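You operate a simulated robot arm through the tools that you are given. There is no shell and no other tool. Be economical: measure what you need, move in short steps, check, and stop when the job is done.

Carry out the task below with a simulated robot arm. There is one attempt and no reset: what you move stays moved.

TASK
Shut the clock door.

It is judged by the outcome, as a careful person would: the job done as asked, and still so three seconds after it is handed in. It fails if anything else is knocked over, pushed out of place, dropped, spilled or broken.

THE ROBOT
A 6-joint arm with a two-finger parallel gripper, fixed in place. Base frame: the origin is at the foot of the arm, x ahead of it, y to its left, z up. Lengths are in cm, angles in degrees, forces in N, time in s.
Its first joint turns from -70.0 to 70.0 degrees. Payload 1.9 kg.
Tool frame: the origin (TCP) lies between the finger pads and is the grasp point; the fingertips stand 2.3 cm ahead of it; z points along the fingers, y is the line along which they close. The gripper opens to 9.4 cm. The fingers are 3.8 cm wide and 1 cm thick; the gripper's body (5.4 by 9.6 cm) begins 3.9 cm behind the TCP.
Orientation is that of the tool frame in the base frame, as a unit quaternion [w, x, y, z]. With the fingers straight down and closing along the base's y, the tool's x points along the base's -x, its y along +y and its z along -z.

THE INTERFACE
- The arm moves only by the tool nudge_tool. Its argument "steps" is a list that holds one entry, the list of rows, each a list of 7 numbers: the shift along the base's x, y, z in cm, then the turn, a rotation vector about the base's x, y, z in degrees, then the opening, from 0 (shut) to 1 (fully open). In form: [[[x, y, z, ax, ay, az, claw], ...]]. A call has 1 to 20 rows; each row is the pose to reach, as a shift and turn from the pose commanded when the call began. A row lasts 0.2 s, in which the tool goes at most 5 cm and 8.6 degrees; a call with a longer step from one row to the next is refused whole, and so is a gripper value outside its range. A pose out of reach is approached as far as the arm can. The call stops where the force on the tool passes 40 N (or 10 N more than at its start, if that is more) or the arm is blocked; 0.2 s more then pass. The fingers move at their own pace (about 10.8 cm/s each) and stop on an object; they squeeze with about 41 N. The grip force told is the motor's: it shows also when the fingers shut on nothing. Time passes only in rows, and 0.2 s behind the last, so rows that repeat a pose let the fingers close. It gives the time, the measured TCP pose, the force on the tool (base axes), the opening and the grip force at its end, in the units of the frame above (readings bear some noise), and new pictures: "pictures" is both (left out), scene, wrist or none.
- Cameras (640 x 400 px; columns grow to the right, rows downward): "scene" is fixed at [7.01, 31.93, 43.63]; the picture's right is [-0.66, -0.75, 0.00], its down [-0.34, 0.30, -0.89] and it looks along [0.67, -0.58, -0.46] (base axes); focal length 283 px, centre (320, 200). "wrist" rides on the gripper at [-3.9, 0, -4.4] in the tool frame; the picture's right is [0.00, -1.00, 0.00], its down [0.97, 0.00, -0.24] and it looks along [0.24, 0.00, 0.97] (tool axes); focal length 218 px, centre (320, 200).
- pixel_to_xyz(camera, pixels): for up to 12 pixels [column, row] of the newest picture of that camera ("zoom" is the newest enlarged one), the place [x, y, z] in the base frame of the surface seen there, good to about 0.2 cm. No time passes.
- zoom(camera, box): a new picture of the part [left, top, right, bottom] of that camera's present view, enlarged. No time passes.
- finish_job(): hands the job in; it is judged then, once.

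Work in short steps. Measure before you move; look again where a grasp or a placing could have gone wrong, and mend it. You have 60 turns and 120 pictures in all, the two below and enlarged ones among them. Open the gripper and draw the arm clear of the work before you hand the job in, unless the task says otherwise; then end with one line.

The tools are called as a command line: name --argument value ..., lists and objects as JSON in quotes. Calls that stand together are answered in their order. nudge_tool: Moves the arm, as the interface text tells. Its arguments: {"type":"object","properties":{"steps":{"type":"array","items":{"type":"array","items":{"type":"array","items":{"type":"number"}}}},"pictures":{"type":"string","enum":["both","scene","wrist","none"]}},"required":["steps"]} The other tools are called the same way: pixel_to_xyz (camera, pixels) gives the place of the surface under pixels of a picture; zoom (camera, box) takes an enlarged picture of a part of a camera's view; finish_job () hands the job in.

At the start:

```text
time_s: 0.0
ee_pos: [32.32, 4.24, 31.13]
ee_rot: [0.0, 0.0, 1.0, 0.001]
wrist_force: [0.1, -0.3, -0.5]
grip_width: 9.4
finger_force: 0.1
```

scene: 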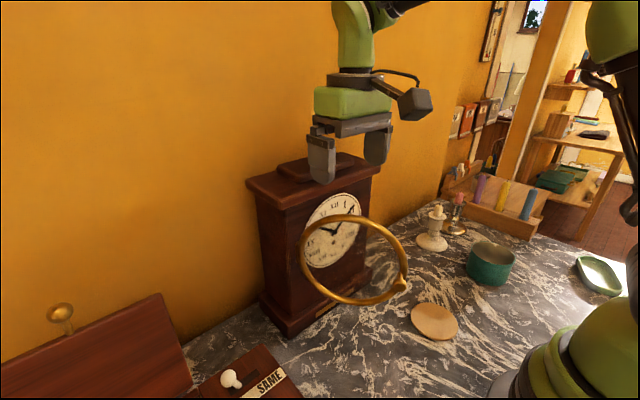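
wrist: 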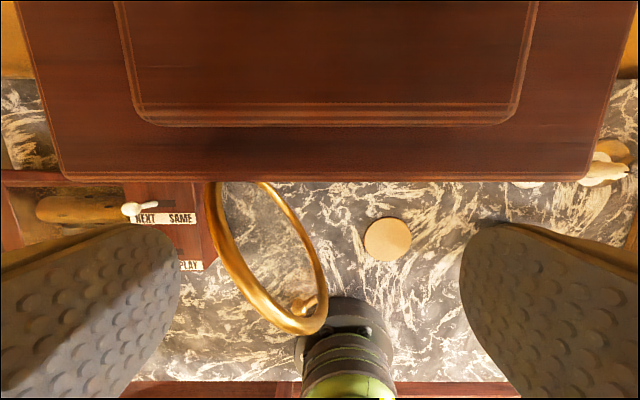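

The round brass-rimmed door stands open around (355,260) in the scene view. I enlarge it and measure the rim and the clock face.

zoom --camera "scene" --box '[230, 130, 470, 350]'

pixel_to_xyz --camera "scene" --pixels '[[302, 262], [345, 217], [406, 270], [402, 286], [365, 302], [320, 292], [330, 205], [322, 250], [357, 200], [290, 320], [250, 190], [372, 172]]'

pixel_to_xyz --camera "wrist" --pixels '[[213, 200], [265, 185], [320, 270], [300, 330], [240, 290], [300, 303], [60, 178], [585, 178], [320, 110]]'

```text
1.82 times, centred on (350, 240) of scene
```

zoom: 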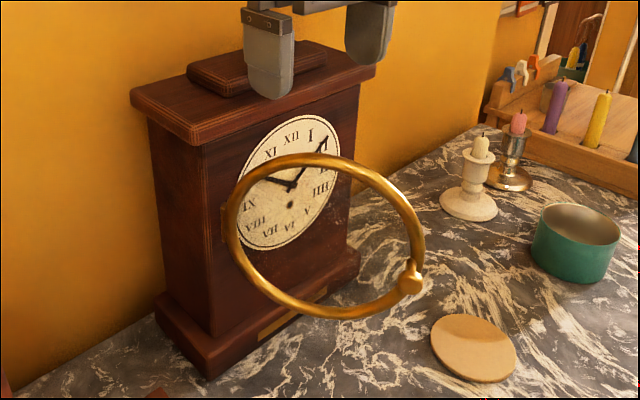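

```text
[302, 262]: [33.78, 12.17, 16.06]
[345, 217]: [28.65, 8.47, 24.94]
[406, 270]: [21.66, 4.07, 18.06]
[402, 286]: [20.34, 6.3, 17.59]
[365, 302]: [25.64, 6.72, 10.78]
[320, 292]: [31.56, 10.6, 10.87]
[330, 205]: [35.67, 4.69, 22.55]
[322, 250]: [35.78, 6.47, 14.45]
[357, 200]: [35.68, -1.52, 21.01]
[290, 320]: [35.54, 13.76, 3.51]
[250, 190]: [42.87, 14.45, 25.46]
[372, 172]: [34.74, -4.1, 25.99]
```

```text
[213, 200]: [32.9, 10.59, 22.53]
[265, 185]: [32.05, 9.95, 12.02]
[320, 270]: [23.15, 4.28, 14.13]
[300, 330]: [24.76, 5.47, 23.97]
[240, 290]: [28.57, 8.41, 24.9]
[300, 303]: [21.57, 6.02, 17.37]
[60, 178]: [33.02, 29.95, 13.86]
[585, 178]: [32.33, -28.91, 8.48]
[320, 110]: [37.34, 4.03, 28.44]
```

The door hinges at about (35, 12) and its free edge with the knob is near (20.5, 5.5, 17.6), about 64° open. I measure the neighbouring objects before choosing a path on the outer (+y) side.

pixel_to_xyz --camera "scene" --pixels '[[230, 378], [270, 350], [160, 300], [60, 312], [435, 322], [490, 250], [437, 210], [398, 283], [407, 262], [396, 247], [382, 233], [350, 262]]'

zoom --camera "wrist" --box '[100, 160, 420, 360]'

```text
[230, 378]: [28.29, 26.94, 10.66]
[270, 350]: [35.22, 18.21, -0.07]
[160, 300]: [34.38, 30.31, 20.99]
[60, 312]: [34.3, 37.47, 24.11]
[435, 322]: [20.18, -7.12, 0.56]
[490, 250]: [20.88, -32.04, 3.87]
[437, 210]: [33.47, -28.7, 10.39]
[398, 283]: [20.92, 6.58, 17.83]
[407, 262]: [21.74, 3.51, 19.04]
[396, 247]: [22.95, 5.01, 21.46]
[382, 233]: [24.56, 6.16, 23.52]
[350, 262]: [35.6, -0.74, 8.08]
```

```text
2.00 times, centred on (260, 260) of wrist
```

zoom: 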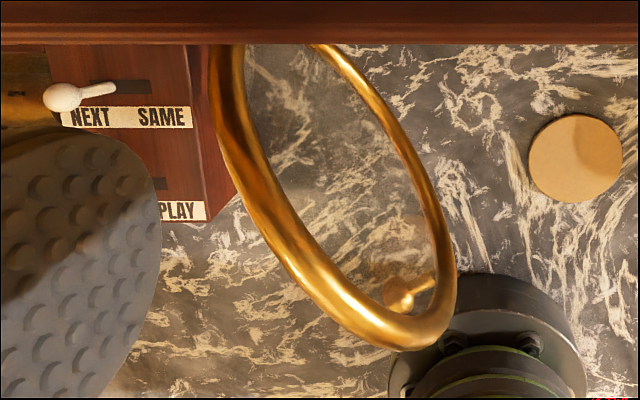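

The bench is at about z=0 near here, and the left cabinet (y>17, z about 10) is well clear. I back off, close the gripper, and go above the outer side of the free edge.

nudge_tool --steps '[[[-3, 0, 1, 0, 0, 0, 0.6], [-6, 2, 1, 0, 0, 0, 0.3], [-9, 5, 1, 0, 0, 0, 0], [-12.5, 8, 1, 0, 0, 0, 0], [-12.8, 9, 0, 0, 0, 0, 0], [-12.8, 9, -4, 0, 0, 0, 0], [-12.8, 9, -8, 0, 0, 0, 0], [-12.8, 9, -11, 0, 0, 0, 0], [-12.8, 9, -11, 0, 0, 0, 0]]]'

```text
time_s: 2.0
ee_pos: [19.37, 13.12, 20.14]
ee_rot: [-0.001, 0.0, 1.0, 0.001]
wrist_force: [-0.3, 0.3, -0.6]
grip_width: 0.0
finger_force: 40.8
```

scene: 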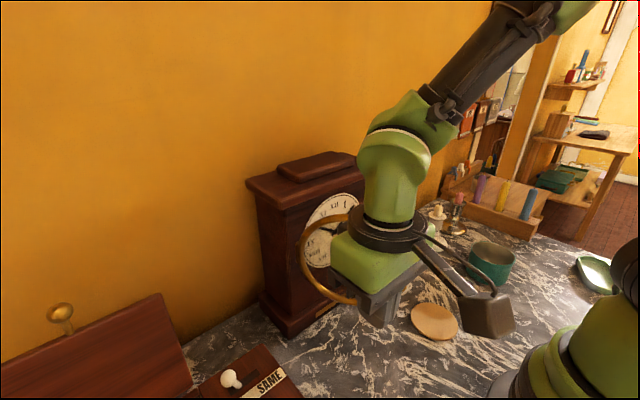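
wrist: 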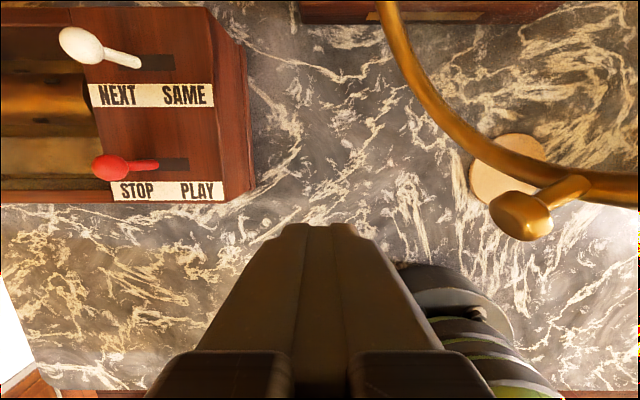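

The knob shows at (520,215) and the rim to its right. I measure both.

pixel_to_xyz --camera "wrist" --pixels '[[510, 217], [560, 192], [590, 187], [630, 188], [500, 160], [440, 105], [400, 40], [388, 10], [620, 178], [338, 235]]'

```text
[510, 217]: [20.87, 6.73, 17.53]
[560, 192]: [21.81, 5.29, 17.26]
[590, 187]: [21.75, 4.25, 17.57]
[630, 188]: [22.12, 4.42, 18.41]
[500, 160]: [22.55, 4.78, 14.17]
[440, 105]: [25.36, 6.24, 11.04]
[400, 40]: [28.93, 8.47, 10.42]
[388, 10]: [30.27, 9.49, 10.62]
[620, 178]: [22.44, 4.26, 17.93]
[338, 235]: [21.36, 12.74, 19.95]
```

Knob tip is at (20.9, 6.7, 17.5) and the rim at (22, 4.4), so the door is about 58° open. I raise the tips above the knob, yaw the flat finger face parallel to the door, and come close to the rim.

nudge_tool --steps '[[[0, 0, 1.3, 0, 0, 8, 0], [0, 0, 1.3, 0, 0, 16, 0], [0, -1, 1.3, 0, 0, 24, 0], [0.8, -3.5, 1.3, 0, 0, 32, 0], [1.6, -5.8, 1.3, 0, 0, 32, 0], [1.6, -5.8, 1.3, 0, 0, 32, 0]]]'

```text
time_s: 3.4
ee_pos: [20.76, 7.48, 21.42]
ee_rot: [0.001, -0.277, 0.961, 0.001]
wrist_force: [0.9, 0.7, -0.7]
grip_width: 0.01
finger_force: 40.9
```

scene: 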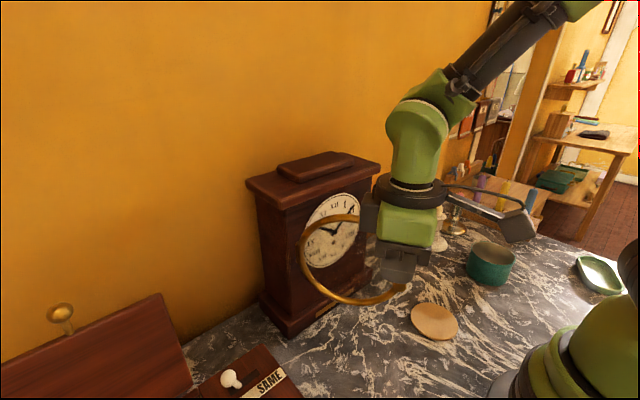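
wrist: 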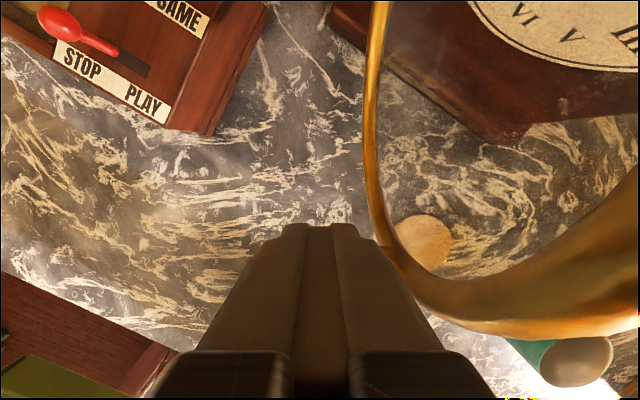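

The finger face is parallel to the door, about 1.5 cm off the rim. I start pushing along the door's arc.

nudge_tool --steps '[[[0.3, -0.7, 0, 0, 0, 0, 0], [0.6, -1.3, 0, 0, 0, 0, 0], [1.1, -2.2, 0, 0, 0, 4, 0], [1.6, -3.1, 0, 0, 0, 8, 0], [2.2, -3.9, 0, 0, 0, 12, 0], [2.9, -4.7, 0, 0, 0, 16, 0]]]'

```text
time_s: 4.8
ee_pos: [24.09, 2.63, 21.51]
ee_rot: [0.0, -0.407, 0.914, 0.0]
wrist_force: [-1.2, -0.1, 0.6]
grip_width: 0.0
finger_force: 41.2
```

scene: 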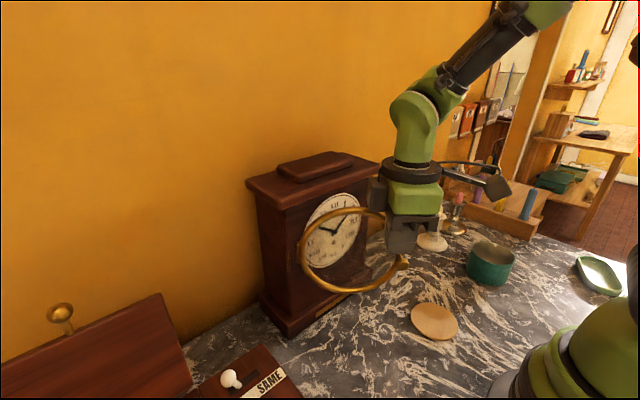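
wrist: 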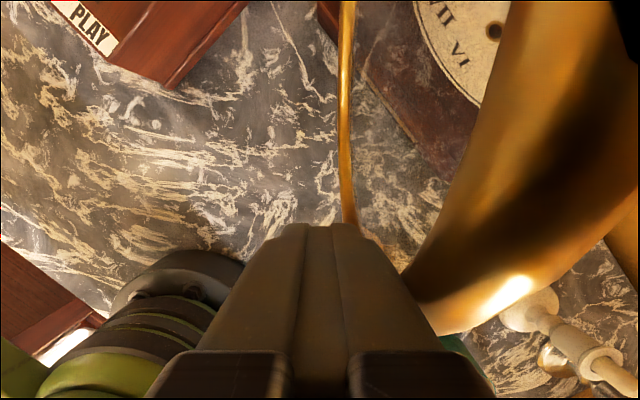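

The door is following the finger with little force. I continue along the arc to about 22° open.

nudge_tool --steps '[[[0.7, -0.8, 0, 0, 0, 4, 0], [1.4, -1.5, 0, 0, 0, 8, 0], [2.2, -2.1, 0, 0, 0, 12, 0], [3.1, -2.7, 0, 0, 0, 16, 0], [4.0, -3.2, 0, 0, 0, 20, 0], [4.0, -3.2, 0, 0, 0, 20, 0]]]'

pixel_to_xyz --camera "scene" --pixels '[[372, 172], [360, 180], [330, 190], [290, 202]]'

```text
time_s: 6.2
ee_pos: [28.03, -0.56, 21.32]
ee_rot: [-0.001, -0.56, 0.829, 0.001]
wrist_force: [-0.4, -0.1, 0.8]
grip_width: 0.0
finger_force: 40.9
```

scene: 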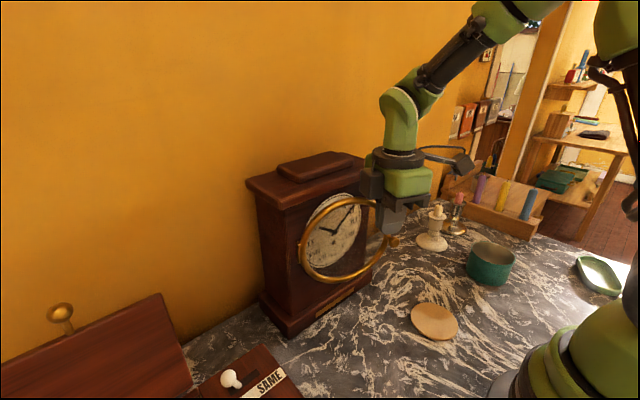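
wrist: 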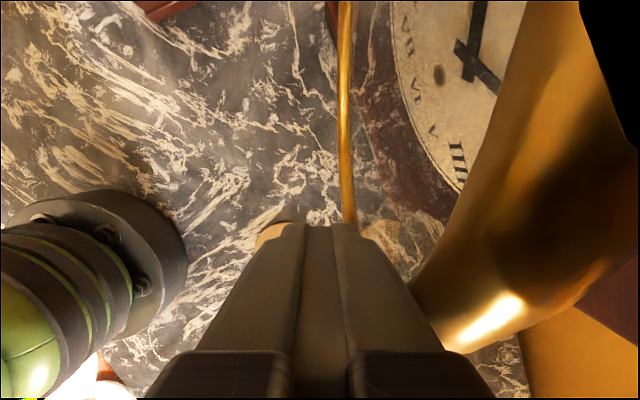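

```text
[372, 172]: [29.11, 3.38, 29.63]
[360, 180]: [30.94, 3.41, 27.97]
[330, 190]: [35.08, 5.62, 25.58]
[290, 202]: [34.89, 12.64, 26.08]
```

The door is about 22° open. Next I back the tool off and tilt it so the fingertips point toward the clock. This keeps the gripper body clear of the cornice (front edge x≈34.7).

nudge_tool --steps '[[[-2, 0.5, 0, 0, 0, 0, 0], [-4.5, 0.5, 0, 0, 0, 0, 0], [-5, 0.5, 0, 0, -8, 0, 0], [-5, 0.5, 0, 0, -16, 0, 0], [-5, 0.5, 0, 0, -24, 0, 0], [-5, 0.5, 0, 0, -32, 0, 0], [-5, 0.5, 0, 0, -40, 0, 0], [-5, 0.5, 0, 0, -48, 0, 0], [-5, 0.5, 0, 0, -55, 0, 0], [-5, 0.5, 0, 0, -55, 0, 0]]]'

```text
time_s: 8.4
ee_pos: [31.22, 0.21, 24.53]
ee_rot: [0.383, -0.496, 0.735, -0.258]
wrist_force: [0.0, 0.2, 0.1]
grip_width: 0.01
finger_force: 40.8
out of reach, approached as far as the arm can: row 6, 7, 8, 9, 10
```

scene: 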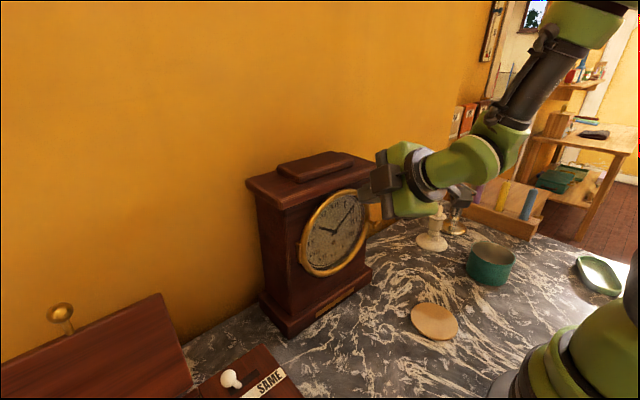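
wrist: 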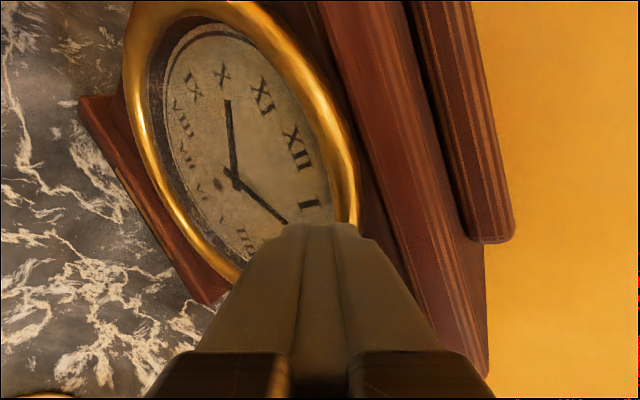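

The arm couldn't hold the retracted pose, and the tilt carried the tip forward to x≈31.2. It pushed the door nearly shut with no force reading. I measure what gap remains.

zoom --camera "scene" --box '[240, 140, 440, 340]'

pixel_to_xyz --camera "wrist" --pixels '[[145, 50], [145, 140], [190, 230], [225, 268], [290, 55], [340, 140], [350, 200], [220, 8], [400, 150], [315, 235]]'

```text
2.00 times, centred on (340, 240) of scene
```

zoom: 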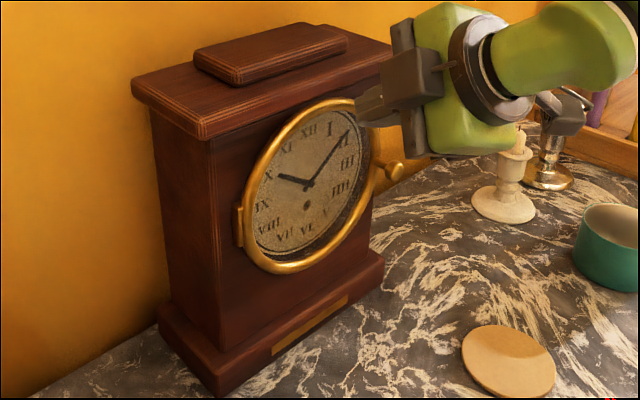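

```text
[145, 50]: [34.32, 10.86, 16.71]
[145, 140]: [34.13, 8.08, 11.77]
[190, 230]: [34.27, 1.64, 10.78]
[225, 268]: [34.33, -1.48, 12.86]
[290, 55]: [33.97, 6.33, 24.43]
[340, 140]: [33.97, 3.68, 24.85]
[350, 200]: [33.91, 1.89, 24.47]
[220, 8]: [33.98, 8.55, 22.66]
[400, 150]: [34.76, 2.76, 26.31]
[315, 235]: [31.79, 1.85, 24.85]
```

The rim now lies at x≈34.0–34.3 on both the hinge and free sides, so the door is about parallel with the case. I press forward gently to make sure it is seated.

nudge_tool --steps '[[[0.3, 0, 0, 0, 0, 0, 0], [0.6, 0, 0, 0, 0, 0, 0], [0.9, 0, 0, 0, 0, 0, 0]]]'

```text
time_s: 8.9
ee_pos: [31.3, 0.18, 24.39]
ee_rot: [0.382, -0.495, 0.736, -0.258]
wrist_force: [-22.3, -1.5, 9.7]
grip_width: 0.01
finger_force: 40.6
stopped in row 2: the force on the tool passed its limit (the readings are from after the stop); the commanded pose is now the measured one
```

scene: 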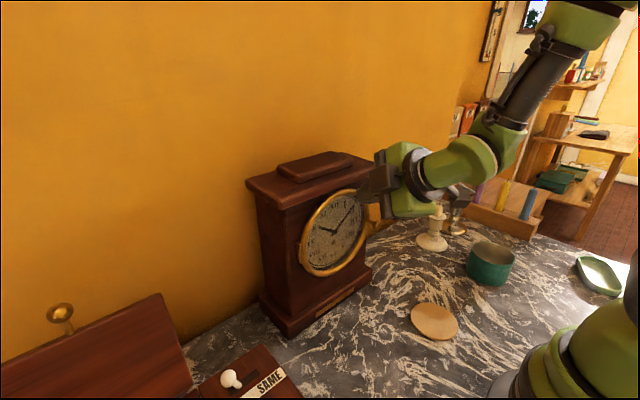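
wrist: 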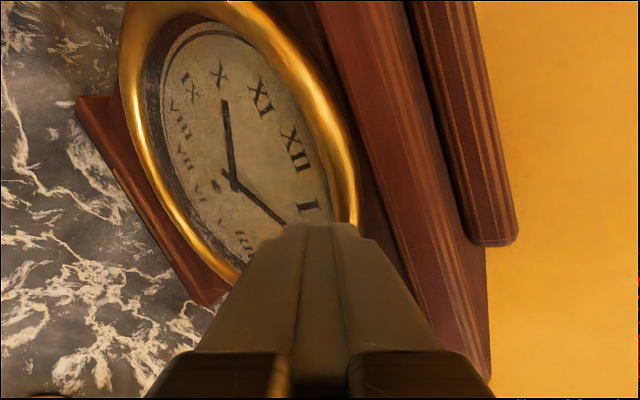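

The door meets a hard stop at 22 N without the tip advancing. I back away while untilting to stay in reach, then check that the door stays shut.

nudge_tool --steps '[[[-1.5, 0, 0, 0, 5, 0, 0], [-3, 0, 0, 0, 13, 0, 0], [-4.8, 0, 0, 0, 21, 0, 0], [-6.5, 0, 0, 0, 29, 0, 0], [-8, 0, 0, 0, 37, 0, 0], [-9, 0, 0, 0, 45, 0, 0], [-9, 0, 0, 0, 53, 0, 0.2], [-9, 0, 3, 0, 53, 0, 0.5], [-9, -3, 4, 0, 53, 0, 0.5], [-9, -6, 4, 0, 53, 0, 0.5]]]'

zoom --camera "scene" --box '[240, 140, 440, 340]'

pixel_to_xyz --camera "scene" --pixels '[[303, 255], [340, 193], [367, 222], [365, 240], [320, 273], [345, 268]]'

```text
time_s: 11.1
ee_pos: [22.46, -6.03, 28.68]
ee_rot: [0.014, -0.558, 0.83, -0.01]
wrist_force: [-0.6, 0.8, 0.3]
grip_width: 4.69
finger_force: 0.0
```

scene: 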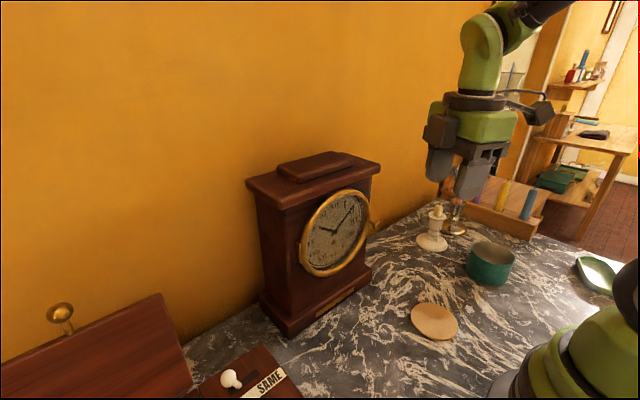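
wrist: 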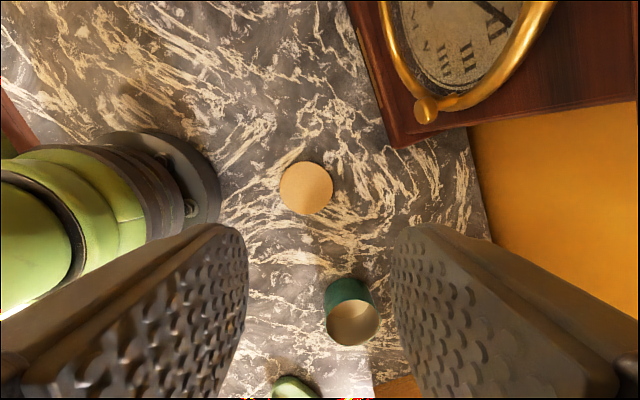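

```text
2.00 times, centred on (340, 240) of scene
```

zoom: 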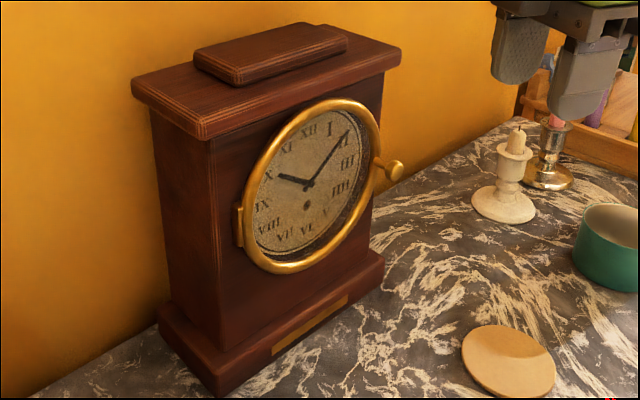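

```text
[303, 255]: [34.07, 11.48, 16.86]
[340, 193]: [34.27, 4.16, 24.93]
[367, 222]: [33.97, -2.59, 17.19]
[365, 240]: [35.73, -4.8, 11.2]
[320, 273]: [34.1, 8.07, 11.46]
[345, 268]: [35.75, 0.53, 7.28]
```

The rim front reads x=34.07 at the hinge side and 33.97 at the free side. I take one close look at the seam before handing in.

zoom --camera "wrist" --box '[360, 0, 600, 150]'

zoom --camera "scene" --box '[290, 180, 390, 285]'

```text
2.67 times, centred on (480, 75) of wrist
```

zoom: 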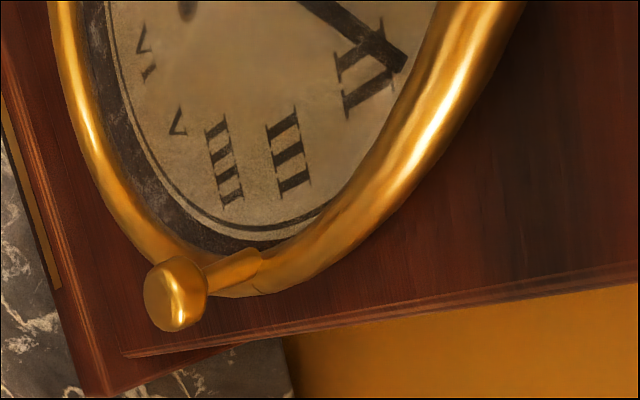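

```text
3.81 times, centred on (340, 232) of scene
```

zoom: 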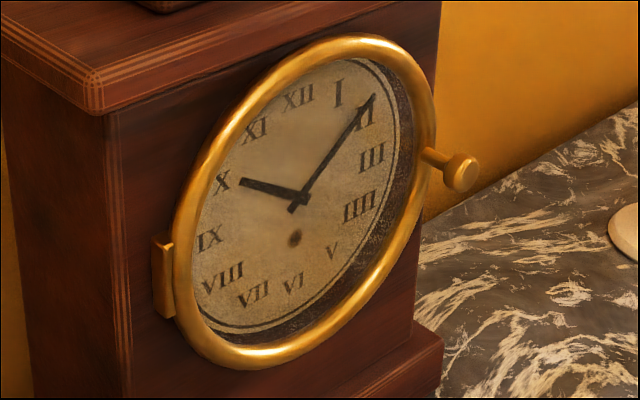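

The door is parallel to the case and stayed put after I released it. Nothing else has moved, and the arm is clear with the gripper open, so I hand in.

finish_job

```text
The job is handed in.
```

The clock door is shut against its stop, parallel to the case, with nothing else disturbed and the arm drawn clear.
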